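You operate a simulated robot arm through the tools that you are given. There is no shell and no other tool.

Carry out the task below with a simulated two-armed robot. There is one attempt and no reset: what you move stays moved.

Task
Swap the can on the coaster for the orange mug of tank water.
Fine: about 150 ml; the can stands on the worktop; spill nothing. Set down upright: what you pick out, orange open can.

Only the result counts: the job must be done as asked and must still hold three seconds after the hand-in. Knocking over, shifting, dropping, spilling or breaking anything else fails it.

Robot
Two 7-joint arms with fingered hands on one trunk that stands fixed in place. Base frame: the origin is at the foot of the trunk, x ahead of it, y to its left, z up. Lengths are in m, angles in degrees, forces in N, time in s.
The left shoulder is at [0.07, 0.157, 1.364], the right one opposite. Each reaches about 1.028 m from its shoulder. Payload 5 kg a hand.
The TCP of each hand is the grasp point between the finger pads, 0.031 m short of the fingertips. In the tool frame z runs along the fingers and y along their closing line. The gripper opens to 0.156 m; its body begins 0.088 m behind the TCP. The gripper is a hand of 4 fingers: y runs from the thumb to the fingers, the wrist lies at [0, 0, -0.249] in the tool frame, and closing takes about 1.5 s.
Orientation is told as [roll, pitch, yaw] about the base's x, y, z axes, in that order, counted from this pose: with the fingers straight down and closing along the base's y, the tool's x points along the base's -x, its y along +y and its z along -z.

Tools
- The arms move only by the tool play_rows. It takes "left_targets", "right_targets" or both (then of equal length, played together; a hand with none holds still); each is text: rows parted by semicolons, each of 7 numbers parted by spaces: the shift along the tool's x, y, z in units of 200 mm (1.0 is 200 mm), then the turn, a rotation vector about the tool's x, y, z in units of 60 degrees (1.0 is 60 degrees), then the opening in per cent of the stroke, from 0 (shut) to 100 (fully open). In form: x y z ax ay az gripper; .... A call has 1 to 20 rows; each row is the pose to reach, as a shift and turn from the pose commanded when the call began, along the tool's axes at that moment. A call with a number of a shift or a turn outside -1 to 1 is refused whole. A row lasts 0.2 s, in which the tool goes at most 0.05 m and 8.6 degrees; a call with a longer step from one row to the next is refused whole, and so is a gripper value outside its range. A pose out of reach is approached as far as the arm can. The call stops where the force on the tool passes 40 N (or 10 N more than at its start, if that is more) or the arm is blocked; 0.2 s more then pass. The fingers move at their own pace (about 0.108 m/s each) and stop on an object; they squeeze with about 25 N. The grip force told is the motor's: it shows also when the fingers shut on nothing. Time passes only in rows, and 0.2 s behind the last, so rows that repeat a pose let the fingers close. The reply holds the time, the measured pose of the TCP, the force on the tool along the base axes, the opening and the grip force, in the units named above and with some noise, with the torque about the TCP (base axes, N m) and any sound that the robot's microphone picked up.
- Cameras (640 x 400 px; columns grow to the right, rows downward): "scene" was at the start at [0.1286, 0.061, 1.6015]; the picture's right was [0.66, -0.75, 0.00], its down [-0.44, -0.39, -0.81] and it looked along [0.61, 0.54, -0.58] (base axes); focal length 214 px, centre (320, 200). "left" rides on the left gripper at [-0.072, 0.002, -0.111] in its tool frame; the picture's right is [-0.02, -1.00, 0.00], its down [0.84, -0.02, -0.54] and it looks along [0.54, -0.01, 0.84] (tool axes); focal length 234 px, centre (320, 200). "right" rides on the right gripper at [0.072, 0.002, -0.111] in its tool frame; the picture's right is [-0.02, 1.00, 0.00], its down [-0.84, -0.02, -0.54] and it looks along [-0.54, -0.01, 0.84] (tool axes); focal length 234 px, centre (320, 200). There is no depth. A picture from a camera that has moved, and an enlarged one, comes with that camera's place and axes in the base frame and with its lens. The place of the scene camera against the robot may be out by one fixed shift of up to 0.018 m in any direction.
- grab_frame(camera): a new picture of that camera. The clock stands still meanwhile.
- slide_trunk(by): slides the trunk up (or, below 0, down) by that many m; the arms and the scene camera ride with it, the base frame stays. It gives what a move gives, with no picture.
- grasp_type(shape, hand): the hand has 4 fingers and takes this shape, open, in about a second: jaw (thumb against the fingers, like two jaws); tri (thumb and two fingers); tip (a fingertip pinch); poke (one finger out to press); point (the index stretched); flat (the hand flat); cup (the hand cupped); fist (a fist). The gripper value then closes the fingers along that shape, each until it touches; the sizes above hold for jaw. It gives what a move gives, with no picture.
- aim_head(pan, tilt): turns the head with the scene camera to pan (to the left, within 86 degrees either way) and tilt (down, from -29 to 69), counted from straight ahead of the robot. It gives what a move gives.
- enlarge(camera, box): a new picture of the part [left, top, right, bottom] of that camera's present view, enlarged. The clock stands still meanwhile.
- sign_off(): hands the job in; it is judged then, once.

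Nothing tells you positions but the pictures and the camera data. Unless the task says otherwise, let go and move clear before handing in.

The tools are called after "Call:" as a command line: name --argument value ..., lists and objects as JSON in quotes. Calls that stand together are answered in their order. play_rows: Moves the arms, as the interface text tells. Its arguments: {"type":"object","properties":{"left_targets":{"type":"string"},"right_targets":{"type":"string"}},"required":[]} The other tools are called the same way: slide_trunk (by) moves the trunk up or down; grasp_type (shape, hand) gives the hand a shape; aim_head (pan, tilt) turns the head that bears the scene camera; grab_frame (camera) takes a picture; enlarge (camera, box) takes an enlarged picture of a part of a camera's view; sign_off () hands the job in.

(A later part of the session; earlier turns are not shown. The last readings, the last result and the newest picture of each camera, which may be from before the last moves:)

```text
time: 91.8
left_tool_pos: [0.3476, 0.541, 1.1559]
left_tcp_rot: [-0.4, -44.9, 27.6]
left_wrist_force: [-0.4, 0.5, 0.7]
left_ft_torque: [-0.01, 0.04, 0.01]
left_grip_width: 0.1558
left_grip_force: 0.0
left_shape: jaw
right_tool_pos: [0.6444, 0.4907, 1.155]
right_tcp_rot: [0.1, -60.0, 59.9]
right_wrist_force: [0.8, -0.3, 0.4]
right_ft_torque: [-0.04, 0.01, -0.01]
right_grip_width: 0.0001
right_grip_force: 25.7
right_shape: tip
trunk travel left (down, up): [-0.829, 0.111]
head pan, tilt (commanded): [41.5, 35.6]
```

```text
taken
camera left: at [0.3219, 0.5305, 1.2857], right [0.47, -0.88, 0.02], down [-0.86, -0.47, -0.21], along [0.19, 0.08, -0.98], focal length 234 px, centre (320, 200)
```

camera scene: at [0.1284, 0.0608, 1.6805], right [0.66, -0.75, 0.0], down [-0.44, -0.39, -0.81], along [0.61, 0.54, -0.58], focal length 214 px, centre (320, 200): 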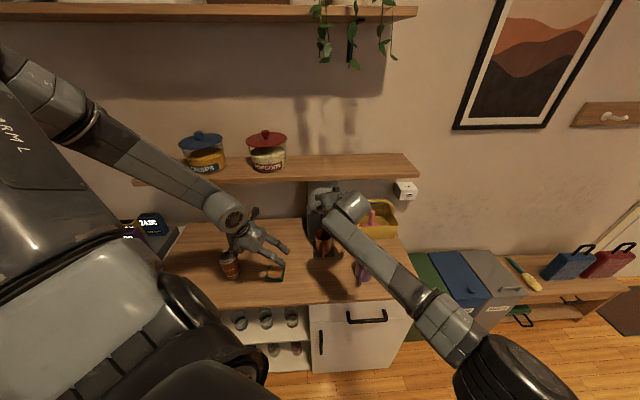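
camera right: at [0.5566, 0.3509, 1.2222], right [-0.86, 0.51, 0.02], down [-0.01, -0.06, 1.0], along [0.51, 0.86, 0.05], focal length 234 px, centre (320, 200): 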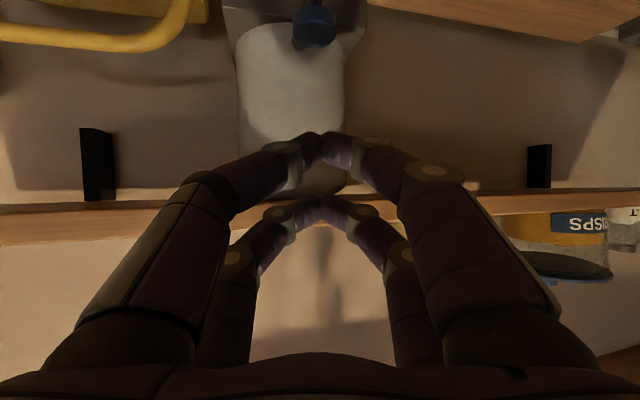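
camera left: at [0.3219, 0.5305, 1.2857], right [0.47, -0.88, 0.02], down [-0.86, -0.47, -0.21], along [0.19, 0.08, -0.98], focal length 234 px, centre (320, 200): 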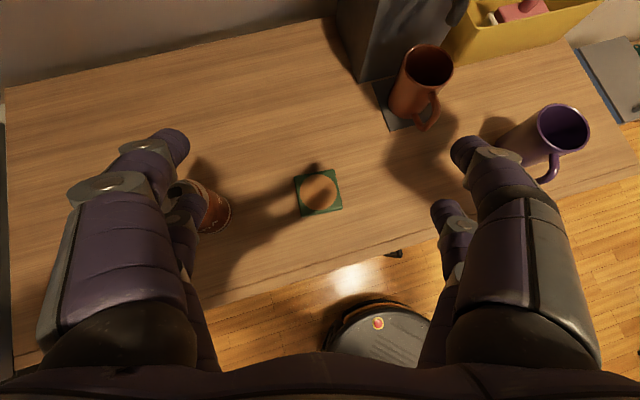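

The left camera now looks into the mug. I'll enlarge that as a baseline.

Call:
enlarge --camera "left" --box '[380, 20, 480, 140]'

Call:
enlarge --camera "left" --box '[398, 36, 462, 96]'

```text
3.33 times, centred on (430, 80) of left
camera zoom: at [0.3219, 0.5305, 1.2857], right [0.47, -0.88, 0.02], down [-0.86, -0.47, -0.21], along [0.19, 0.08, -0.98], focal length 781 px, centre (-47, 600)
```

zoom: 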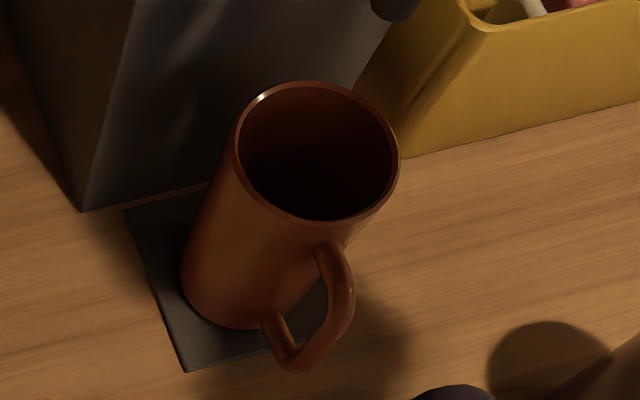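

```text
6.67 times, centred on (430, 66) of left
camera zoom: at [0.3219, 0.5305, 1.2857], right [0.47, -0.88, 0.02], down [-0.86, -0.47, -0.21], along [0.19, 0.08, -0.98], focal length 1561 px, centre (-413, 1093)
```

zoom: 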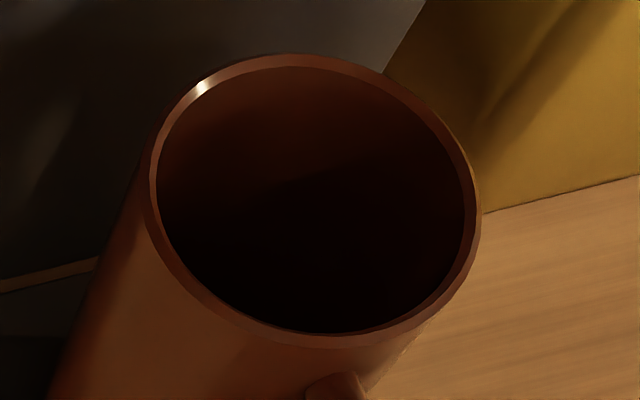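

Baseline recorded. Now I'll press the knob in small steps and listen for flow.

Call:
play_rows --right_targets "0.0087 0 0.005 0 0 0 0; 0.0173 0 0.01 0 0 0 0; 0.026 0 0.015 0 0 0 0"

```text
time: 92.6
left_tool_pos: [0.3468, 0.5416, 1.1566]
left_tcp_rot: [-0.4, -44.9, 27.7]
left_wrist_force: [0.8, -0.7, -0.5]
left_ft_torque: [0.02, -0.02, -0.02]
left_grip_width: 0.156
left_grip_force: 0.1
left_shape: jaw
right_tool_pos: [0.6423, 0.4923, 1.1486]
right_tcp_rot: [0.0, -60.0, 60.1]
right_wrist_force: [-0.3, 0.0, -1.1]
right_ft_torque: [-0.01, -0.05, -0.06]
right_grip_width: 0.0
right_grip_force: 25.5
right_shape: tip
trunk travel left (down, up): [-0.829, 0.111]
head pan, tilt (commanded): [41.5, 35.6]
```

Call:
play_rows --right_targets "0.0087 0 0.005 0 0 0 0; 0.0173 0 0.01 0 0 0 0; 0.026 0 0.015 0 0 0 0"

Call:
enlarge --camera "right" --box '[240, 60, 420, 240]'

```text
time: 93.4
left_tool_pos: [0.3458, 0.5417, 1.1555]
left_tcp_rot: [-0.3, -44.8, 27.5]
left_wrist_force: [0.3, -0.2, -0.2]
left_ft_torque: [0.03, -0.02, -0.02]
left_grip_width: 0.156
left_grip_force: 0.1
left_shape: jaw
right_tool_pos: [0.6428, 0.4932, 1.1433]
right_tcp_rot: [0.0, -60.1, 60.1]
right_wrist_force: [-0.2, 0.2, 1.6]
right_ft_torque: [-0.01, 0.01, -0.01]
right_grip_width: 0.0002
right_grip_force: 24.5
right_shape: tip
trunk travel left (down, up): [-0.829, 0.111]
head pan, tilt (commanded): [41.5, 35.6]
```

```text
2.22 times, centred on (330, 150) of right
camera zoom: at [0.5762, 0.3787, 1.136], right [-0.86, 0.51, 0.02], down [-0.01, -0.06, 1.0], along [0.51, 0.86, 0.05], focal length 520 px, centre (298, 311)
```

zoom: 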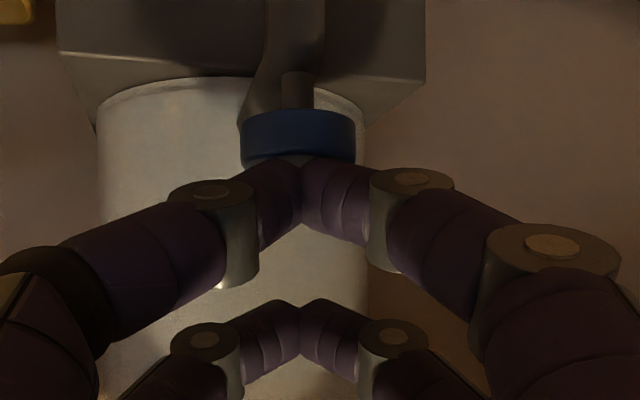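

The tips now touch the knob top. Pressing further.

Call:
play_rows --right_targets "0.0087 0 0.005 0 0 0 0; 0.0173 0 0.01 0 0 0 0"

Call:
enlarge --camera "right" --box '[240, 60, 420, 240]'

Call:
enlarge --camera "left" --box '[380, 20, 480, 140]'

```text
time: 94.0
left_tool_pos: [0.3456, 0.5407, 1.1564]
left_tcp_rot: [-0.4, -44.9, 27.7]
left_wrist_force: [1.1, -1.0, 0.5]
left_ft_torque: [0.0, 0.0, -0.01]
left_grip_width: 0.1559
left_grip_force: 0.1
left_shape: jaw
right_tool_pos: [0.6434, 0.4916, 1.1393]
right_tcp_rot: [0.0, -60.1, 60.1]
right_wrist_force: [0.1, 0.2, 1.7]
right_ft_torque: [-0.02, 0.01, 0.02]
right_grip_width: 0.0
right_grip_force: 24.8
right_shape: tip
trunk travel left (down, up): [-0.829, 0.111]
head pan, tilt (commanded): [41.5, 35.6]
```

```text
2.22 times, centred on (330, 150) of right
camera zoom: at [0.5761, 0.3787, 1.1325], right [-0.86, 0.51, 0.02], down [-0.01, -0.06, 1.0], along [0.51, 0.86, 0.05], focal length 520 px, centre (298, 311)
```

zoom: 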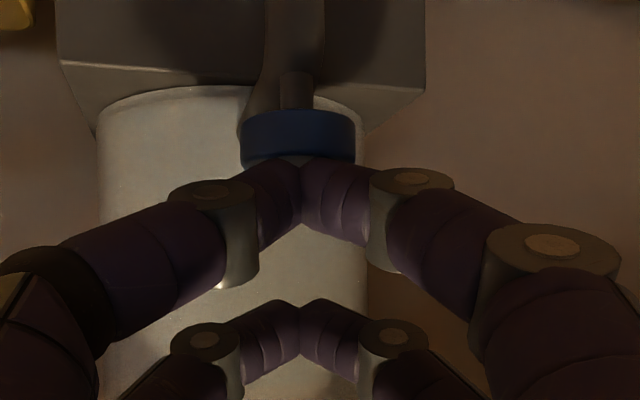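

```text
3.33 times, centred on (430, 80) of left
camera zoom: at [0.3208, 0.531, 1.286], right [0.47, -0.88, 0.02], down [-0.86, -0.47, -0.21], along [0.19, 0.08, -0.98], focal length 781 px, centre (-47, 600)
```

zoom: 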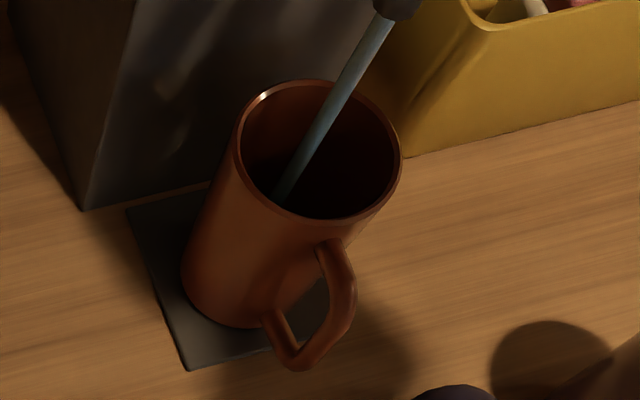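

Water is streaming straight into the mug. I'll hold in short steps and watch the level.

Call:
play_rows --right_targets "0 0 0 0 0 0 0"

Call:
enlarge --camera "left" --box '[398, 36, 462, 96]'

Call:
enlarge --camera "scene" --box '[300, 190, 350, 260]'

```text
time: 94.4
left_tool_pos: [0.3464, 0.542, 1.1568]
left_tcp_rot: [-0.4, -45.0, 27.6]
left_wrist_force: [-0.4, -0.1, 0.7]
left_ft_torque: [0.0, 0.01, 0.02]
left_grip_width: 0.1556
left_grip_force: 0.0
left_shape: jaw
right_tool_pos: [0.643, 0.4926, 1.1389]
right_tcp_rot: [0.0, -60.0, 60.2]
right_wrist_force: [0.3, -0.8, 1.8]
right_ft_torque: [0.03, -0.03, -0.03]
right_grip_width: 0.0001
right_grip_force: 24.7
right_shape: tip
trunk travel left (down, up): [-0.829, 0.111]
head pan, tilt (commanded): [41.5, 35.6]
```

```text
6.67 times, centred on (430, 66) of left
camera zoom: at [0.3208, 0.531, 1.2859], right [0.47, -0.88, 0.02], down [-0.86, -0.47, -0.21], along [0.19, 0.08, -0.98], focal length 1561 px, centre (-413, 1093)
```

zoom: 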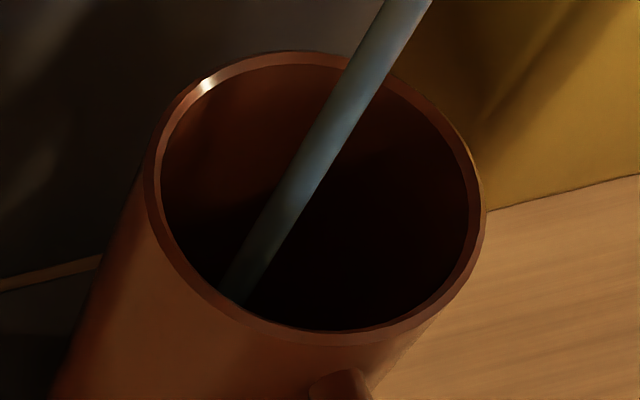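

```text
5.71 times, centred on (325, 225) of scene
camera zoom: at [0.1285, 0.061, 1.6805], right [0.66, -0.75, 0.0], down [-0.44, -0.39, -0.81], along [0.61, 0.54, -0.58], focal length 1226 px, centre (291, 57)
```

zoom: 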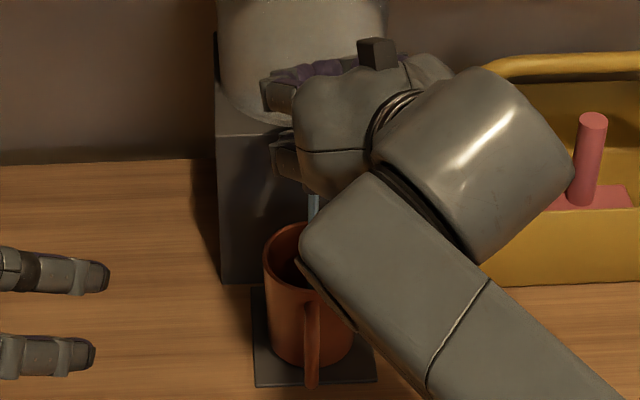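

Call:
play_rows --right_targets "0 0 0 0 0 0 0"

Call:
enlarge --camera "left" --box '[398, 36, 462, 96]'

```text
time: 94.8
left_tool_pos: [0.3464, 0.5409, 1.1561]
left_tcp_rot: [-0.5, -45.0, 27.6]
left_wrist_force: [-0.1, -0.6, 0.6]
left_ft_torque: [0.0, 0.03, -0.01]
left_grip_width: 0.1561
left_grip_force: 0.0
left_shape: jaw
right_tool_pos: [0.6424, 0.4918, 1.1388]
right_tcp_rot: [0.0, -60.1, 60.1]
right_wrist_force: [0.5, 0.9, 2.3]
right_ft_torque: [0.06, -0.05, -0.04]
right_grip_width: 0.0001
right_grip_force: 25.3
right_shape: tip
trunk travel left (down, up): [-0.829, 0.111]
head pan, tilt (commanded): [41.5, 35.6]
```

```text
6.67 times, centred on (430, 66) of left
camera zoom: at [0.3208, 0.5311, 1.2859], right [0.47, -0.88, 0.02], down [-0.86, -0.47, -0.21], along [0.19, 0.08, -0.98], focal length 1561 px, centre (-413, 1093)
```

zoom: 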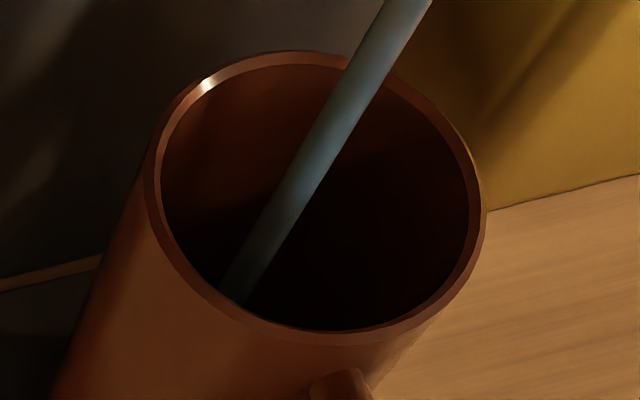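

Call:
play_rows --right_targets "0 0 0 0 0 0 0; 0 0 0 0 0 0 0"

Call:
enlarge --camera "left" --box '[398, 36, 462, 96]'

```text
time: 95.4
left_tool_pos: [0.3456, 0.5415, 1.1563]
left_tcp_rot: [-0.3, -44.9, 27.7]
left_wrist_force: [0.4, -0.4, -0.1]
left_ft_torque: [0.01, 0.02, 0.0]
left_grip_width: 0.1562
left_grip_force: 0.1
left_shape: jaw
right_tool_pos: [0.6415, 0.4924, 1.1395]
right_tcp_rot: [0.0, -59.9, 60.2]
right_wrist_force: [-0.3, -0.3, 1.7]
right_ft_torque: [0.06, -0.03, -0.01]
right_grip_width: 0.0001
right_grip_force: 24.6
right_shape: tip
trunk travel left (down, up): [-0.829, 0.111]
head pan, tilt (commanded): [41.5, 35.6]
```

```text
6.67 times, centred on (430, 66) of left
camera zoom: at [0.3208, 0.5311, 1.2859], right [0.47, -0.88, 0.02], down [-0.86, -0.47, -0.21], along [0.19, 0.08, -0.98], focal length 1561 px, centre (-413, 1093)
```

zoom: 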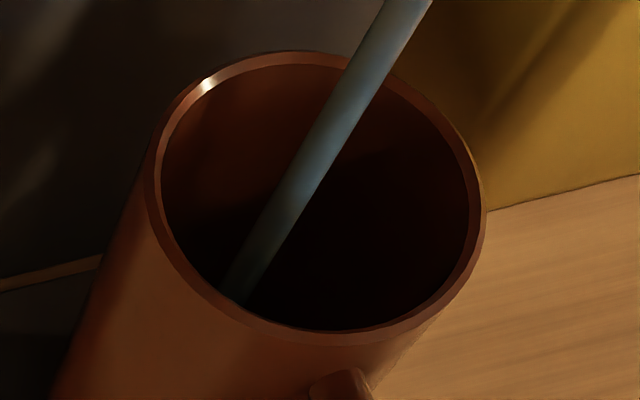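

The interior is too dark to read the level safely, so I'll release the knob now and inspect before adding more.

Call:
play_rows --right_targets "-0.05 0 -0.03 0 0 0 0"

Call:
enlarge --camera "left" --box '[380, 20, 480, 140]'

Call:
enlarge --camera "right" --box '[240, 0, 420, 240]'

```text
time: 95.8
left_tool_pos: [0.3462, 0.5403, 1.1566]
left_tcp_rot: [-0.5, -44.9, 27.6]
left_wrist_force: [0.0, -0.5, 0.3]
left_ft_torque: [0.0, 0.0, -0.01]
left_grip_width: 0.1562
left_grip_force: 0.1
left_shape: jaw
right_tool_pos: [0.6441, 0.4916, 1.1498]
right_tcp_rot: [0.0, -59.8, 60.0]
right_wrist_force: [0.3, 0.8, 0.3]
right_ft_torque: [-0.03, 0.03, -0.02]
right_grip_width: 0.0
right_grip_force: 25.1
right_shape: tip
trunk travel left (down, up): [-0.829, 0.111]
head pan, tilt (commanded): [41.5, 35.6]
```

```text
3.33 times, centred on (430, 80) of left
camera zoom: at [0.321, 0.5311, 1.2858], right [0.47, -0.88, 0.02], down [-0.86, -0.47, -0.21], along [0.19, 0.08, -0.98], focal length 781 px, centre (-47, 600)
```

zoom: 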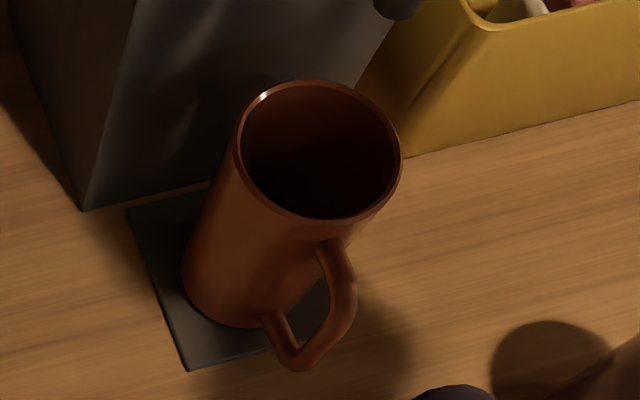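

```text
1.67 times, centred on (330, 120) of right
camera zoom: at [0.5768, 0.3782, 1.1428], right [-0.86, 0.51, 0.02], down [-0.01, -0.06, 1.0], along [0.51, 0.86, 0.05], focal length 390 px, centre (303, 333)
```

zoom: 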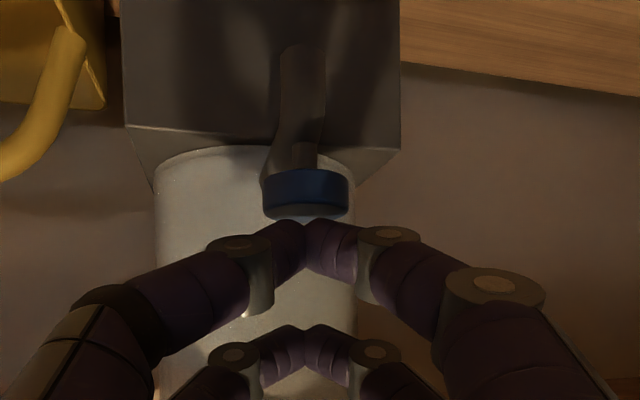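

Flow stopped cleanly – the tap is self-closing. I'll draw the right hand back to let light into the mug and look at the level.

Call:
play_rows --right_targets "-0.08 0 -0.05 0 0 0 0; -0.12 0 -0.2 0 0 0 0; -0.09 0 -0.42 0 0 0 0; -0.06 0 -0.62 0 0 0 0; -0.06 0 -0.62 0 0 0 0"

Call:
enlarge --camera "left" --box '[380, 20, 480, 140]'

Call:
enlarge --camera "left" --box '[398, 36, 462, 96]'

Call:
enlarge --camera "scene" --box '[300, 190, 350, 260]'

```text
time: 97.0
left_tool_pos: [0.3465, 0.5423, 1.156]
left_tcp_rot: [-0.4, -44.8, 27.7]
left_wrist_force: [-0.1, 0.4, -1.4]
left_ft_torque: [0.0, 0.01, -0.02]
left_grip_width: 0.1561
left_grip_force: 0.1
left_shape: jaw
right_tool_pos: [0.5928, 0.4044, 1.2234]
right_tcp_rot: [-0.1, -60.0, 60.1]
right_wrist_force: [0.2, -0.1, 0.2]
right_ft_torque: [0.02, 0.0, -0.02]
right_grip_width: 0.0
right_grip_force: 25.1
right_shape: tip
trunk travel left (down, up): [-0.829, 0.111]
head pan, tilt (commanded): [41.5, 35.6]
```

```text
3.33 times, centred on (430, 80) of left
camera zoom: at [0.3211, 0.5322, 1.2853], right [0.47, -0.88, 0.02], down [-0.86, -0.47, -0.21], along [0.19, 0.08, -0.98], focal length 781 px, centre (-47, 600)
```

zoom: 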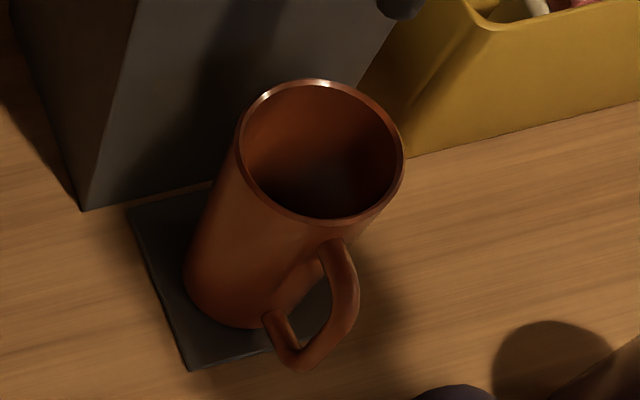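

```text
6.67 times, centred on (430, 66) of left
camera zoom: at [0.3211, 0.5322, 1.2853], right [0.47, -0.88, 0.02], down [-0.86, -0.47, -0.21], along [0.19, 0.08, -0.98], focal length 1561 px, centre (-413, 1093)
```

zoom: 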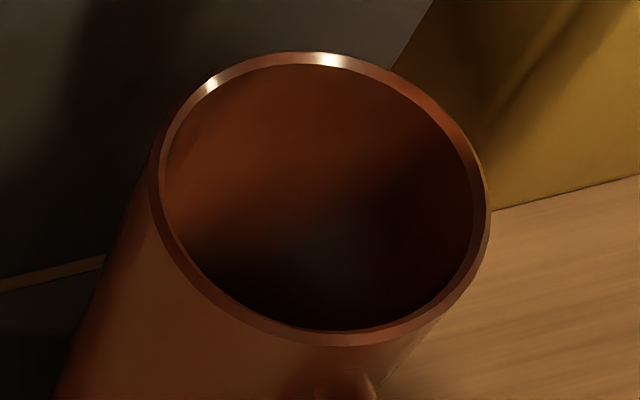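

```text
5.71 times, centred on (325, 225) of scene
camera zoom: at [0.1288, 0.0625, 1.6804], right [0.66, -0.75, 0.0], down [-0.44, -0.39, -0.81], along [0.61, 0.54, -0.58], focal length 1226 px, centre (291, 57)
```

zoom: 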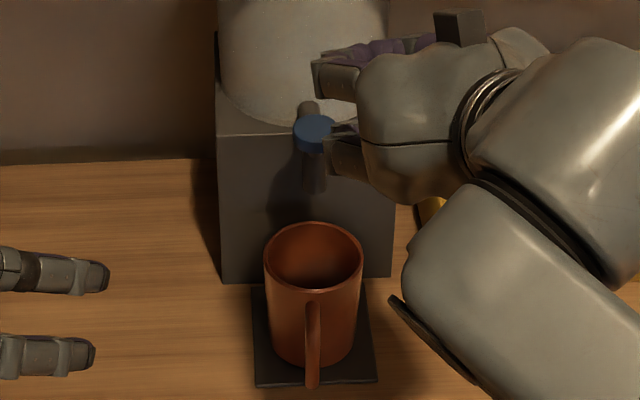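

A faint bluish patch may be the water. I'll move the right hand further back for light and bring the left camera closer and steeper over the mug.

Call:
play_rows --left_targets "-0.077 -0.063 0.057 0 0 0 100; -0.154 -0.126 0.114 0 0 0 100; -0.231 -0.19 0.172 0 0 0 100; -0.308 -0.253 0.229 0 0 0 100; -0.385 -0.316 0.286 0 0 0 100; -0.385 -0.316 0.286 0 0 0 100" --right_targets "0.017 0 -0.129 0 0 0 0; 0.033 0 -0.258 0 0 0 0; 0.05 0 -0.387 0 0 0 0; 0.066 0 -0.516 0 0 0 0; 0.083 0 -0.645 0 0 0 0; 0.083 0 -0.645 0 0 0 0"

Call:
grab_frame --camera "left"

```text
time: 98.4
left_tool_pos: [0.4589, 0.5297, 1.1714]
left_tcp_rot: [-0.3, -44.9, 27.6]
left_wrist_force: [-0.7, 0.0, 0.3]
left_ft_torque: [0.01, -0.01, -0.03]
left_grip_width: 0.1559
left_grip_force: 0.1
left_shape: jaw
right_tool_pos: [0.5324, 0.3011, 1.2733]
right_tcp_rot: [0.0, -60.0, 60.1]
right_wrist_force: [-0.3, 0.2, 0.2]
right_ft_torque: [0.0, -0.02, 0.0]
right_grip_width: 0.0
right_grip_force: 25.4
right_shape: tip
trunk travel left (down, up): [-0.829, 0.111]
head pan, tilt (commanded): [41.5, 35.6]
```

```text
taken
camera left: at [0.4336, 0.5195, 1.3001], right [0.48, -0.88, 0.02], down [-0.86, -0.47, -0.21], along [0.19, 0.08, -0.98], focal length 234 px, centre (320, 200)
```

left: 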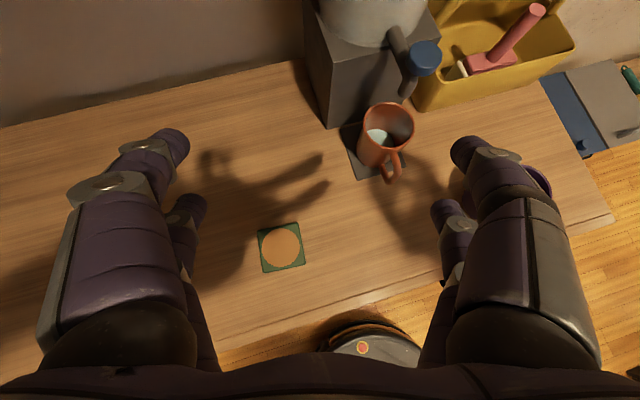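

Now the water surface is clearly visible. I'll enlarge it to measure the level.

Call:
enlarge --camera "left" --box '[350, 95, 422, 140]'

Call:
enlarge --camera "left" --box '[340, 90, 440, 190]'

Call:
enlarge --camera "scene" --box '[300, 190, 350, 260]'

```text
8.89 times, centred on (386, 118) of left
camera zoom: at [0.4336, 0.5195, 1.3001], right [0.48, -0.88, 0.02], down [-0.86, -0.47, -0.21], along [0.19, 0.08, -0.98], focal length 2082 px, centre (-267, 933)
```

zoom: 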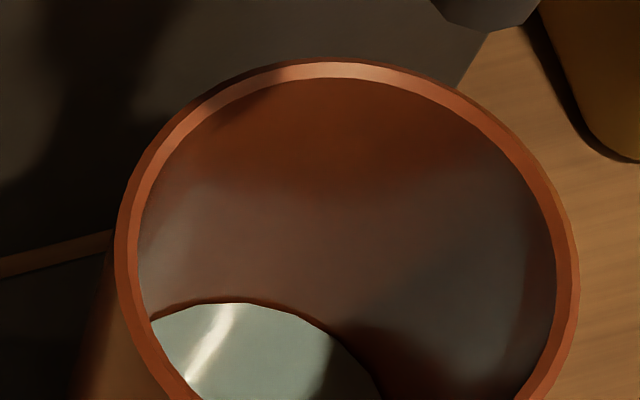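

```text
4.00 times, centred on (390, 140) of left
camera zoom: at [0.4336, 0.5195, 1.3001], right [0.48, -0.88, 0.02], down [-0.86, -0.47, -0.21], along [0.19, 0.08, -0.98], focal length 937 px, centre (40, 440)
```

zoom: 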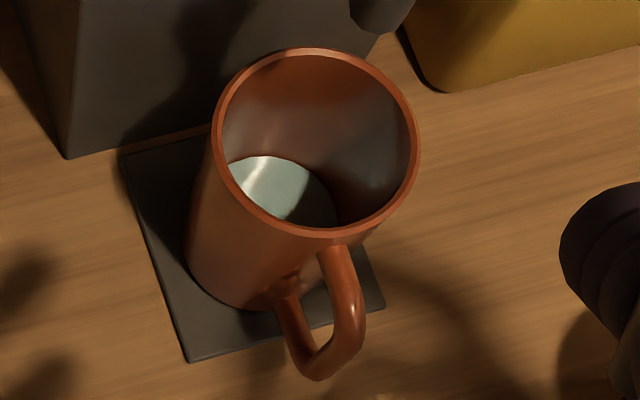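

```text
5.71 times, centred on (325, 225) of scene
camera zoom: at [0.1281, 0.0617, 1.6805], right [0.66, -0.75, 0.0], down [-0.44, -0.39, -0.81], along [0.61, 0.54, -0.58], focal length 1226 px, centre (291, 57)
```

zoom: 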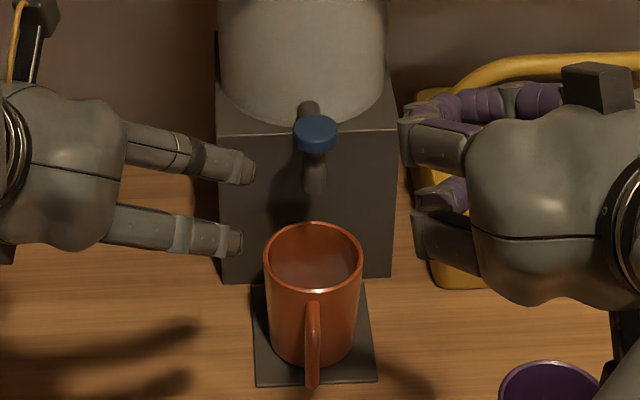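

The water surface is visible near the bottom: I estimate about 1 cm deep, roughly 35 ml after ~1.7 s of flow. I need about 115 ml more, so I'll shift the left hand back slightly and bring the right hand back to the knob.

Call:
play_rows --left_targets "0.04 0.04 -0.035 0 0 0 100; 0.08 0.08 -0.07 0 0 0 100; 0.12 0.12 -0.1 0 0 0 100; 0.15 0.15 -0.12 0 0 0 100; 0.15 0.15 -0.12 0 0 0 100; 0.15 0.15 -0.12 0 0 0 100" --right_targets "-0.01 0 0.13 0 0 0 0; -0.02 -0.001 0.27 0 0 0 0; -0.03 -0.002 0.43 0 0 0 0; -0.04 -0.003 0.59 0 0 0 0; -0.05 -0.003 0.737 0 0 0 0; -0.05 -0.003 0.737 0 0 0 0"

Call:
grab_frame --camera "left"

```text
time: 99.8
left_tool_pos: [0.4108, 0.537, 1.1666]
left_tcp_rot: [-0.4, -44.9, 27.5]
left_wrist_force: [0.6, 0.2, -0.1]
left_ft_torque: [0.0, 0.01, 0.0]
left_grip_width: 0.1558
left_grip_force: 0.0
left_shape: jaw
right_tool_pos: [0.599, 0.4145, 1.2094]
right_tcp_rot: [0.0, -60.0, 60.0]
right_wrist_force: [1.0, 0.1, -0.8]
right_ft_torque: [0.02, 0.01, 0.01]
right_grip_width: 0.0
right_grip_force: 24.8
right_shape: tip
trunk travel left (down, up): [-0.829, 0.111]
head pan, tilt (commanded): [41.5, 35.6]
```

```text
taken
camera left: at [0.3862, 0.5273, 1.2963], right [0.47, -0.88, 0.02], down [-0.86, -0.47, -0.21], along [0.19, 0.08, -0.98], focal length 234 px, centre (320, 200)
```

left: 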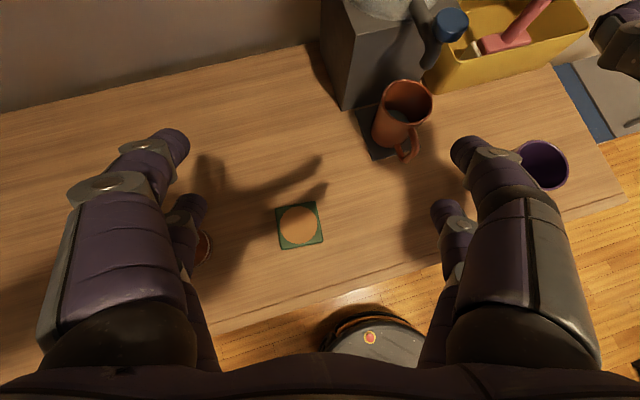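

Now to just above the knob.

Call:
play_rows --right_targets "0.004 0 0.175 0 0 0 0; 0.007 0 0.35 0 0 0 0; 0.011 0 0.524 0 0 0 0; 0.011 0 0.524 0 0 0 0"

Call:
enlarge --camera "right" --box '[240, 60, 420, 240]'

Call:
enlarge --camera "left" --box '[350, 60, 450, 170]'

```text
time: 100.8
left_tool_pos: [0.4115, 0.5383, 1.1657]
left_tcp_rot: [-0.5, -44.9, 27.6]
left_wrist_force: [0.1, -0.9, 0.2]
left_ft_torque: [0.0, 0.05, -0.02]
left_grip_width: 0.156
left_grip_force: 0.0
left_shape: jaw
right_tool_pos: [0.645, 0.4927, 1.1531]
right_tcp_rot: [-0.1, -59.9, 60.1]
right_wrist_force: [-0.8, -0.5, 0.6]
right_ft_torque: [-0.05, 0.02, 0.01]
right_grip_width: 0.0
right_grip_force: 24.6
right_shape: tip
trunk travel left (down, up): [-0.829, 0.111]
head pan, tilt (commanded): [41.5, 35.6]
```

```text
2.22 times, centred on (330, 150) of right
camera zoom: at [0.5779, 0.3789, 1.1467], right [-0.86, 0.51, 0.02], down [-0.01, -0.06, 1.0], along [0.51, 0.86, 0.05], focal length 520 px, centre (298, 311)
```

zoom: 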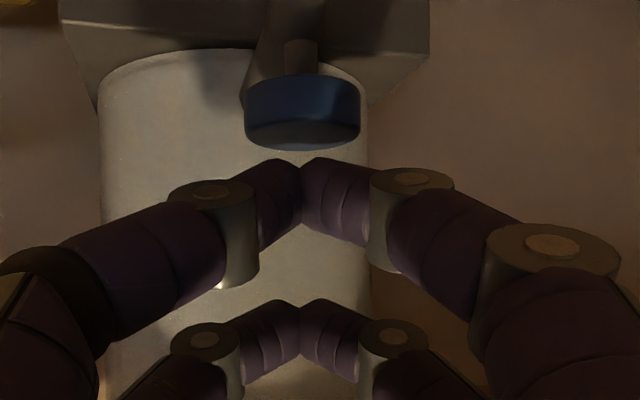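

```text
3.64 times, centred on (400, 115) of left
camera zoom: at [0.3866, 0.5278, 1.2959], right [0.47, -0.88, 0.02], down [-0.86, -0.47, -0.21], along [0.19, 0.08, -0.98], focal length 852 px, centre (29, 509)
```

zoom: 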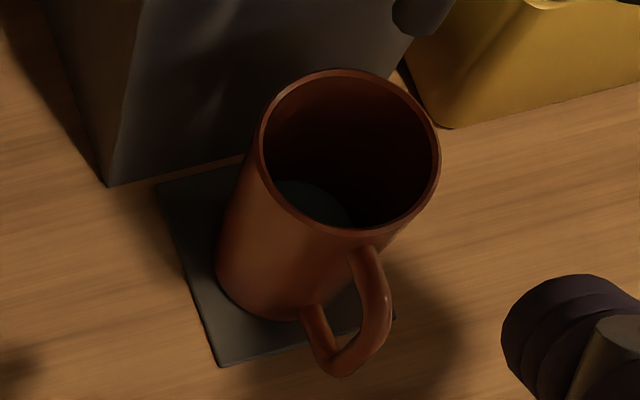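

The water is visible even in the shade. I'll press and hold for about 1.6 s, then look while the clock stands still.

Call:
play_rows --right_targets "0.065 0 0.038 0 0 0 0; 0.065 0 0.038 0 0 0 0; 0.065 0 0.038 0 0 0 0; 0.065 0 0.038 0 0 0 0; 0.065 0 0.038 0 0 0 0; 0.065 0 0.038 0 0 0 0; 0.065 0 0.038 0 0 0 0; 0.065 0 0.038 0 0 0 0"

Call:
enlarge --camera "left" --box '[350, 60, 450, 170]'

Call:
enlarge --camera "left" --box '[370, 70, 442, 120]'

```text
time: 102.6
left_tool_pos: [0.4107, 0.5379, 1.1669]
left_tcp_rot: [-0.5, -45.0, 27.6]
left_wrist_force: [-0.2, -0.2, 0.0]
left_ft_torque: [-0.02, 0.0, 0.0]
left_grip_width: 0.1561
left_grip_force: 0.0
left_shape: jaw
right_tool_pos: [0.6442, 0.4926, 1.1375]
right_tcp_rot: [0.0, -60.0, 60.0]
right_wrist_force: [0.5, 0.8, 2.3]
right_ft_torque: [0.03, 0.01, -0.01]
right_grip_width: 0.0001
right_grip_force: 25.2
right_shape: tip
trunk travel left (down, up): [-0.829, 0.111]
head pan, tilt (commanded): [41.5, 35.6]
```

```text
3.64 times, centred on (400, 115) of left
camera zoom: at [0.3862, 0.5278, 1.2961], right [0.47, -0.88, 0.02], down [-0.86, -0.47, -0.21], along [0.19, 0.08, -0.98], focal length 852 px, centre (29, 509)
```

zoom: 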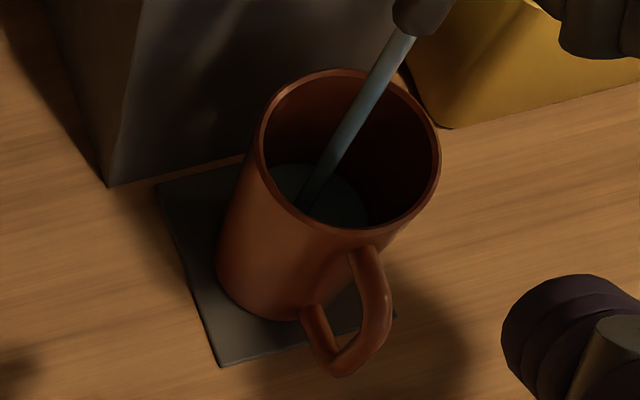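

```text
8.00 times, centred on (406, 95) of left
camera zoom: at [0.3862, 0.5278, 1.2961], right [0.47, -0.88, 0.02], down [-0.86, -0.47, -0.21], along [0.19, 0.08, -0.98], focal length 1873 px, centre (-368, 1040)
```

zoom: 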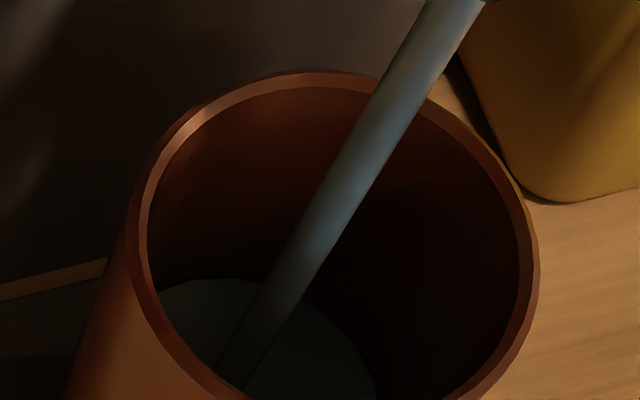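

The level is rising: I estimate z ≈ 0.910, about 3 cm deep (~110 ml), so it's flowing faster now. I'll hold just 0.4 s more, then release.

Call:
play_rows --right_targets "0 0 0 0 0 0 0; -0.065 0 -0.038 0 0 0 0"

Call:
enlarge --camera "left" --box '[370, 70, 442, 120]'

```text
time: 103.2
left_tool_pos: [0.4122, 0.5382, 1.1658]
left_tcp_rot: [-0.3, -44.9, 27.6]
left_wrist_force: [0.1, -0.8, -0.4]
left_ft_torque: [0.02, -0.02, -0.01]
left_grip_width: 0.1559
left_grip_force: 0.0
left_shape: jaw
right_tool_pos: [0.6437, 0.4913, 1.1538]
right_tcp_rot: [0.0, -60.0, 60.0]
right_wrist_force: [0.1, -0.1, -0.4]
right_ft_torque: [0.03, 0.01, 0.03]
right_grip_width: 0.0
right_grip_force: 24.9
right_shape: tip
trunk travel left (down, up): [-0.829, 0.111]
head pan, tilt (commanded): [41.5, 35.6]
```

```text
8.00 times, centred on (406, 95) of left
camera zoom: at [0.3866, 0.5277, 1.2959], right [0.47, -0.88, 0.02], down [-0.86, -0.47, -0.21], along [0.19, 0.08, -0.98], focal length 1873 px, centre (-368, 1040)
```

zoom: 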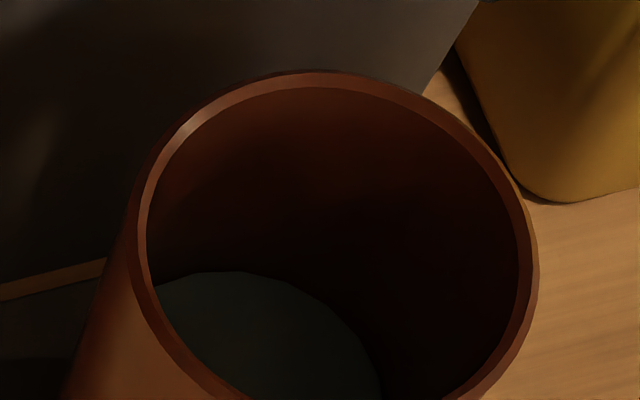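

I estimate about 125 ml now (level ≈ 3.15 cm above the inner bottom). One more short press of about 0.6 s should bring it to roughly 150 ml.

Call:
play_rows --right_targets "0.065 0 0.038 0 0 0 0; 0.065 0 0.038 0 0 0 0; 0.065 0 0.038 0 0 0 0; 0 0 0 0 0 0 0; 0 0 0 0 0 0 0"

Call:
enlarge --camera "left" --box '[370, 70, 442, 120]'

```text
time: 104.4
left_tool_pos: [0.4112, 0.5383, 1.1666]
left_tcp_rot: [-0.4, -44.8, 27.6]
left_wrist_force: [-0.4, -0.5, 0.4]
left_ft_torque: [0.02, -0.01, -0.03]
left_grip_width: 0.156
left_grip_force: 0.0
left_shape: jaw
right_tool_pos: [0.6438, 0.4915, 1.1535]
right_tcp_rot: [0.0, -60.0, 60.0]
right_wrist_force: [0.6, -0.2, -0.8]
right_ft_torque: [-0.02, -0.01, 0.02]
right_grip_width: 0.0001
right_grip_force: 24.8
right_shape: tip
trunk travel left (down, up): [-0.829, 0.111]
head pan, tilt (commanded): [41.5, 35.6]
```

```text
8.00 times, centred on (406, 95) of left
camera zoom: at [0.3864, 0.5278, 1.296], right [0.47, -0.88, 0.02], down [-0.86, -0.47, -0.21], along [0.19, 0.08, -0.98], focal length 1873 px, centre (-368, 1040)
```

zoom: 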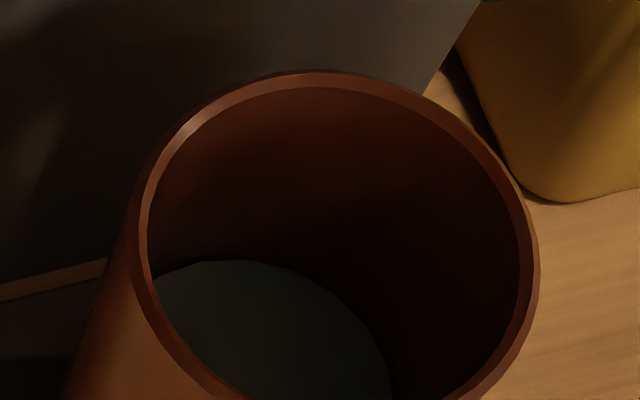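

Now I'll withdraw the right hand again for light and bring the left camera closer for a careful level reading.

Call:
play_rows --left_targets "-0.04 -0.04 0.035 0 0 0 100; -0.08 -0.08 0.07 0 0 0 100; -0.12 -0.12 0.1 0 0 0 100; -0.15 -0.15 0.12 0 0 0 100; -0.15 -0.15 0.12 0 0 0 100; -0.15 -0.15 0.12 0 0 0 100; -0.15 -0.15 0.12 0 0 0 100" --right_targets "-0.08 0 -0.05 0 0 0 0; -0.09 0 -0.2 0 0 0 0; -0.08 0 -0.4 0 0 0 0; -0.06 0 -0.6 0 0 0 0; -0.04 0 -0.8 0 0 0 0; -0.02 0 -0.98 0 0 0 0; -0.02 0 -0.98 0 0 0 0"

Call:
enlarge --camera "left" --box '[350, 95, 422, 140]'

Call:
enlarge --camera "left" --box '[340, 90, 440, 190]'

Call:
enlarge --camera "scene" --box '[300, 190, 350, 260]'

```text
time: 106.0
left_tool_pos: [0.4587, 0.5287, 1.1702]
left_tcp_rot: [-0.4, -44.9, 27.7]
left_wrist_force: [0.7, 0.8, -0.2]
left_ft_torque: [0.0, 0.01, -0.01]
left_grip_width: 0.1558
left_grip_force: 0.1
left_shape: jaw
right_tool_pos: [0.5606, 0.348, 1.254]
right_tcp_rot: [0.0, -59.9, 60.0]
right_wrist_force: [-0.8, 0.7, -0.2]
right_ft_torque: [0.01, -0.01, 0.03]
right_grip_width: 0.0
right_grip_force: 24.3
right_shape: tip
trunk travel left (down, up): [-0.829, 0.111]
head pan, tilt (commanded): [41.5, 35.6]
```

```text
8.89 times, centred on (386, 118) of left
camera zoom: at [0.4343, 0.5195, 1.2995], right [0.47, -0.88, 0.02], down [-0.86, -0.47, -0.21], along [0.19, 0.08, -0.98], focal length 2082 px, centre (-267, 933)
```

zoom: 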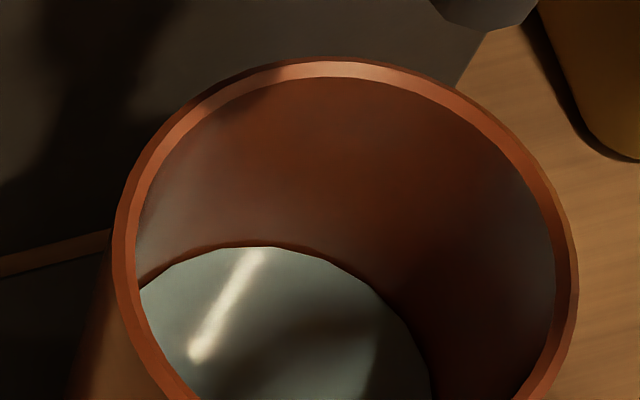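

```text
4.00 times, centred on (390, 140) of left
camera zoom: at [0.4343, 0.5195, 1.2995], right [0.47, -0.88, 0.02], down [-0.86, -0.47, -0.21], along [0.19, 0.08, -0.98], focal length 937 px, centre (40, 440)
```

zoom: 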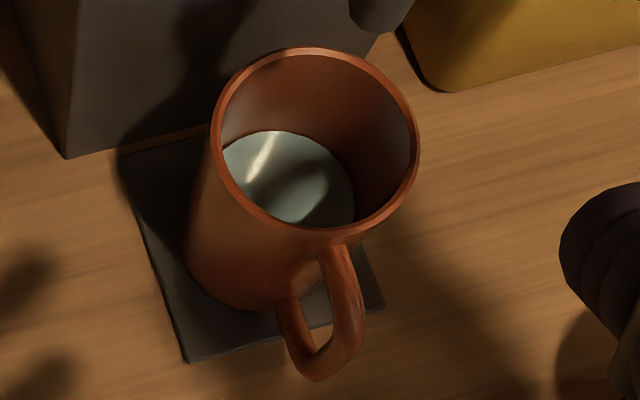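

```text
5.71 times, centred on (325, 225) of scene
camera zoom: at [0.1292, 0.0623, 1.6804], right [0.66, -0.75, 0.0], down [-0.44, -0.39, -0.81], along [0.61, 0.54, -0.58], focal length 1226 px, centre (291, 57)
```

zoom: 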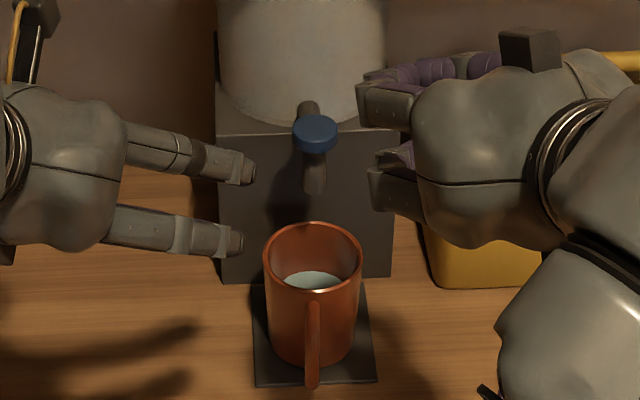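

The reading is clear now: water about 3.0–3.2 cm deep, which I put at roughly 115–128 ml. I'll add about 30 ml more with a one-second press; first both hands go back to their places.

Call:
play_rows --left_targets "0.04 0.04 -0.035 0 0 0 100; 0.08 0.08 -0.07 0 0 0 100; 0.12 0.12 -0.1 0 0 0 100; 0.15 0.15 -0.12 0 0 0 100; 0.15 0.15 -0.12 0 0 0 100; 0.15 0.15 -0.12 0 0 0 100; 0.15 0.15 -0.12 0 0 0 100" --right_targets "0 0 0.02 0 0 0 0; -0.02 0 0.18 0 0 0 0; -0.04 0 0.38 0 0 0 0; -0.06 0 0.58 0 0 0 0; -0.07 0 0.78 0 0 0 0; -0.06 0 0.93 0 0 0 0; -0.06 0 0.93 0 0 0 0"

Call:
enlarge --camera "right" --box '[240, 60, 420, 240]'

```text
time: 107.6
left_tool_pos: [0.4114, 0.5356, 1.166]
left_tcp_rot: [-0.3, -45.1, 27.5]
left_wrist_force: [-0.3, -0.2, 1.5]
left_ft_torque: [0.02, 0.01, 0.01]
left_grip_width: 0.1563
left_grip_force: 0.0
left_shape: jaw
right_tool_pos: [0.6441, 0.4915, 1.1717]
right_tcp_rot: [0.0, -60.1, 60.0]
right_wrist_force: [-0.2, -0.8, -0.5]
right_ft_torque: [0.02, 0.0, 0.0]
right_grip_width: 0.0
right_grip_force: 24.6
right_shape: tip
trunk travel left (down, up): [-0.829, 0.111]
head pan, tilt (commanded): [41.5, 35.6]
```

```text
2.22 times, centred on (330, 150) of right
camera zoom: at [0.5769, 0.3781, 1.1658], right [-0.86, 0.51, 0.02], down [-0.01, -0.06, 1.0], along [0.51, 0.86, 0.05], focal length 520 px, centre (298, 311)
```

zoom: 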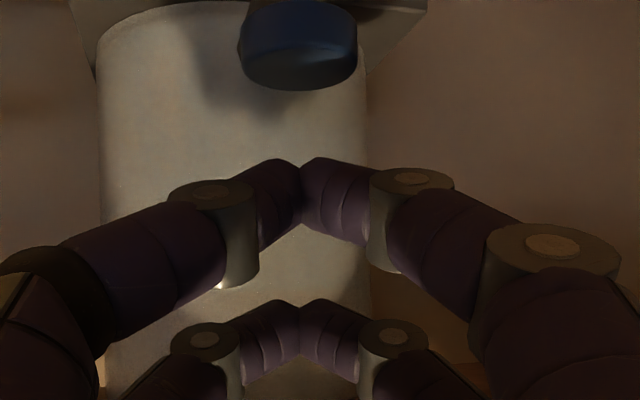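

Call:
play_rows --right_targets "0.0788 0 0.0455 0 0 0 0; 0.0788 0 0.0455 0 0 0 0; 0.148 0 0.0855 0 0 0 0; 0.148 0 0.0855 0 0 0 0; 0.148 0 0.0855 0 0 0 0; 0.148 0 0.0855 0 0 0 0; 0.148 0 0.0855 0 0 0 0; 0.0788 0 0.0455 0 0 0 0; 0 0 0 0 0 0 0"

Call:
enlarge --camera "left" --box '[370, 70, 442, 120]'

```text
time: 109.6
left_tool_pos: [0.411, 0.538, 1.1658]
left_tcp_rot: [-0.4, -44.9, 27.5]
left_wrist_force: [-0.7, -0.8, 0.7]
left_ft_torque: [0.01, 0.03, 0.02]
left_grip_width: 0.1562
left_grip_force: 0.0
left_shape: jaw
right_tool_pos: [0.6448, 0.4915, 1.1722]
right_tcp_rot: [-0.1, -59.9, 60.1]
right_wrist_force: [0.4, -1.3, -1.1]
right_ft_torque: [0.0, -0.03, 0.04]
right_grip_width: 0.0
right_grip_force: 25.3
right_shape: tip
trunk travel left (down, up): [-0.829, 0.111]
head pan, tilt (commanded): [41.5, 35.6]
```

```text
8.00 times, centred on (406, 95) of left
camera zoom: at [0.3857, 0.5275, 1.2956], right [0.47, -0.88, 0.02], down [-0.86, -0.47, -0.21], along [0.19, 0.08, -0.98], focal length 1873 px, centre (-368, 1040)
```

zoom: 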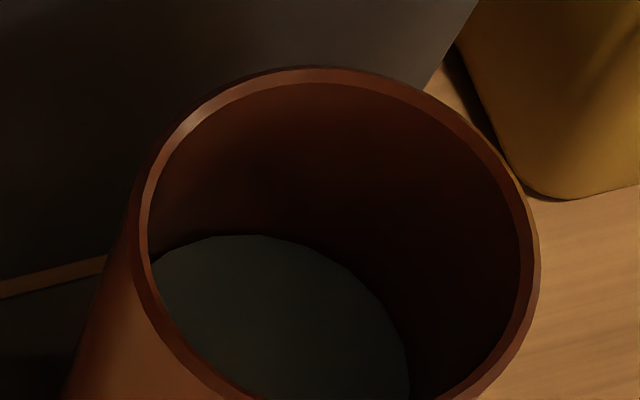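

The level has risen about 8.5 mm more, so I now estimate about 150 ml. I'll withdraw the right hand completely.

Call:
play_rows --right_targets "0.0 0 -0.14 0 0 0 0; 0.02 0.001 -0.3 0 0 0 0; 0.04 0.003 -0.46 0 0 0 0; 0.06 0.005 -0.62 0 0 0 0; 0.075 0.007 -0.8 0 0 0 0; 0.09 0.008 -0.97 0 0 0 0; 0.09 0.008 -0.97 0 0 0 0"

Call:
enlarge --camera "left" --box '[370, 70, 442, 120]'

Call:
enlarge --camera "scene" --box '[300, 190, 350, 260]'

```text
time: 111.2
left_tool_pos: [0.4111, 0.5367, 1.1664]
left_tcp_rot: [-0.4, -44.9, 27.7]
left_wrist_force: [0.0, 0.6, 0.8]
left_ft_torque: [0.01, 0.02, 0.04]
left_grip_width: 0.156
left_grip_force: 0.1
left_shape: jaw
right_tool_pos: [0.5543, 0.3383, 1.2523]
right_tcp_rot: [0.0, -59.9, 60.0]
right_wrist_force: [-1.0, -0.4, 0.1]
right_ft_torque: [-0.02, 0.01, 0.04]
right_grip_width: 0.0001
right_grip_force: 24.5
right_shape: tip
trunk travel left (down, up): [-0.829, 0.111]
head pan, tilt (commanded): [41.5, 35.6]
```

```text
8.00 times, centred on (406, 95) of left
camera zoom: at [0.3862, 0.5283, 1.2951], right [0.47, -0.88, 0.02], down [-0.86, -0.47, -0.21], along [0.19, 0.08, -0.98], focal length 1873 px, centre (-368, 1040)
```

zoom: 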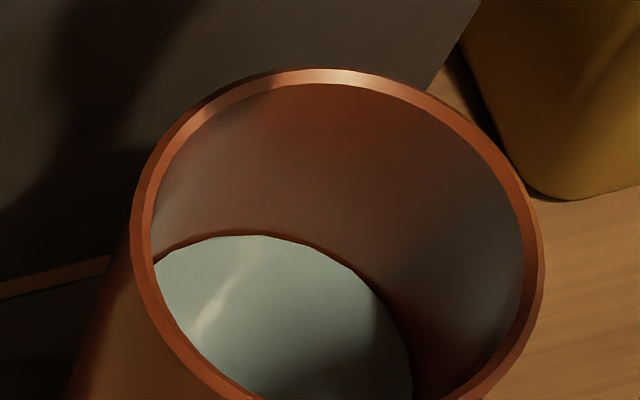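

```text
5.71 times, centred on (325, 225) of scene
camera zoom: at [0.129, 0.0619, 1.6804], right [0.66, -0.75, 0.0], down [-0.44, -0.39, -0.81], along [0.61, 0.54, -0.58], focal length 1226 px, centre (291, 57)
```

zoom: 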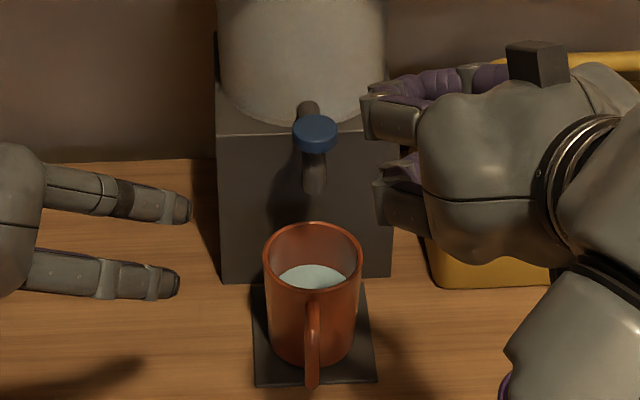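

The water is clear and still, and I judge it close to 150 ml. Now I'll withdraw the right hand up and away in two moves.

Call:
play_rows --right_targets "-0.008 -0.016 -0.13 0 0 0 0; -0.016 -0.032 -0.26 0 0 0 0; -0.024 -0.048 -0.39 0 0 0 0; -0.032 -0.064 -0.52 0 0 0 0; -0.039 -0.08 -0.65 0 0 0 0; -0.047 -0.096 -0.78 0 0 0 0; -0.055 -0.1125 -0.91 0 0 0 0"

Call:
play_rows --right_targets "-0.01 -0.02 -0.15 0 0 0 0; -0.02 -0.04 -0.3 0 0 0 0; -0.03 -0.06 -0.45 0 0 0 0; -0.037 -0.075 -0.607 0 0 0 0; -0.037 -0.075 -0.607 0 0 0 0"

Call:
grab_frame --camera "scene"

```text
time: 112.8
left_tool_pos: [0.4095, 0.5371, 1.1674]
left_tcp_rot: [-0.4, -45.0, 27.6]
left_wrist_force: [-1.1, 0.0, 1.4]
left_ft_torque: [0.01, -0.02, 0.03]
left_grip_width: 0.156
left_grip_force: 0.1
left_shape: jaw
right_tool_pos: [0.4957, 0.1939, 1.3532]
right_tcp_rot: [0.0, -60.0, 60.0]
right_wrist_force: [-0.3, -0.7, 1.3]
right_ft_torque: [0.0, -0.01, -0.01]
right_grip_width: 0.0001
right_grip_force: 25.7
right_shape: tip
trunk travel left (down, up): [-0.829, 0.111]
head pan, tilt (commanded): [41.5, 35.6]
```

```text
time: 114.2
left_tool_pos: [0.4085, 0.5415, 1.1648]
left_tcp_rot: [-0.6, -44.9, 27.8]
left_wrist_force: [-0.1, 1.1, -0.6]
left_ft_torque: [-0.04, -0.02, -0.06]
left_grip_width: 0.156
left_grip_force: 0.2
left_shape: jaw
right_tool_pos: [0.4761, 0.074, 1.3711]
right_tcp_rot: [-8.8, -51.8, 64.0]
right_wrist_force: [0.3, 0.4, 0.6]
right_ft_torque: [-0.07, 0.01, 0.01]
right_grip_width: 0.0
right_grip_force: 24.7
right_shape: tip
trunk travel left (down, up): [-0.829, 0.111]
head pan, tilt (commanded): [41.5, 35.6]
stopped in row 5 (right hand): the arm was blocked; the commanded pose is now the measured one
```

```text
taken
camera scene: at [0.1264, 0.0654, 1.6805], right [0.66, -0.75, 0.0], down [-0.43, -0.39, -0.81], along [0.61, 0.54, -0.58], focal length 214 px, centre (320, 200)
```

scene: 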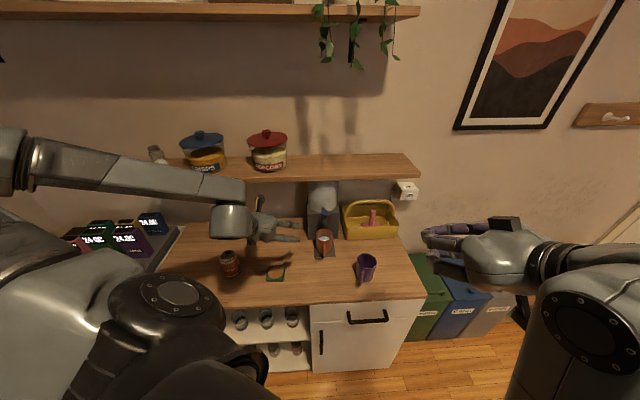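

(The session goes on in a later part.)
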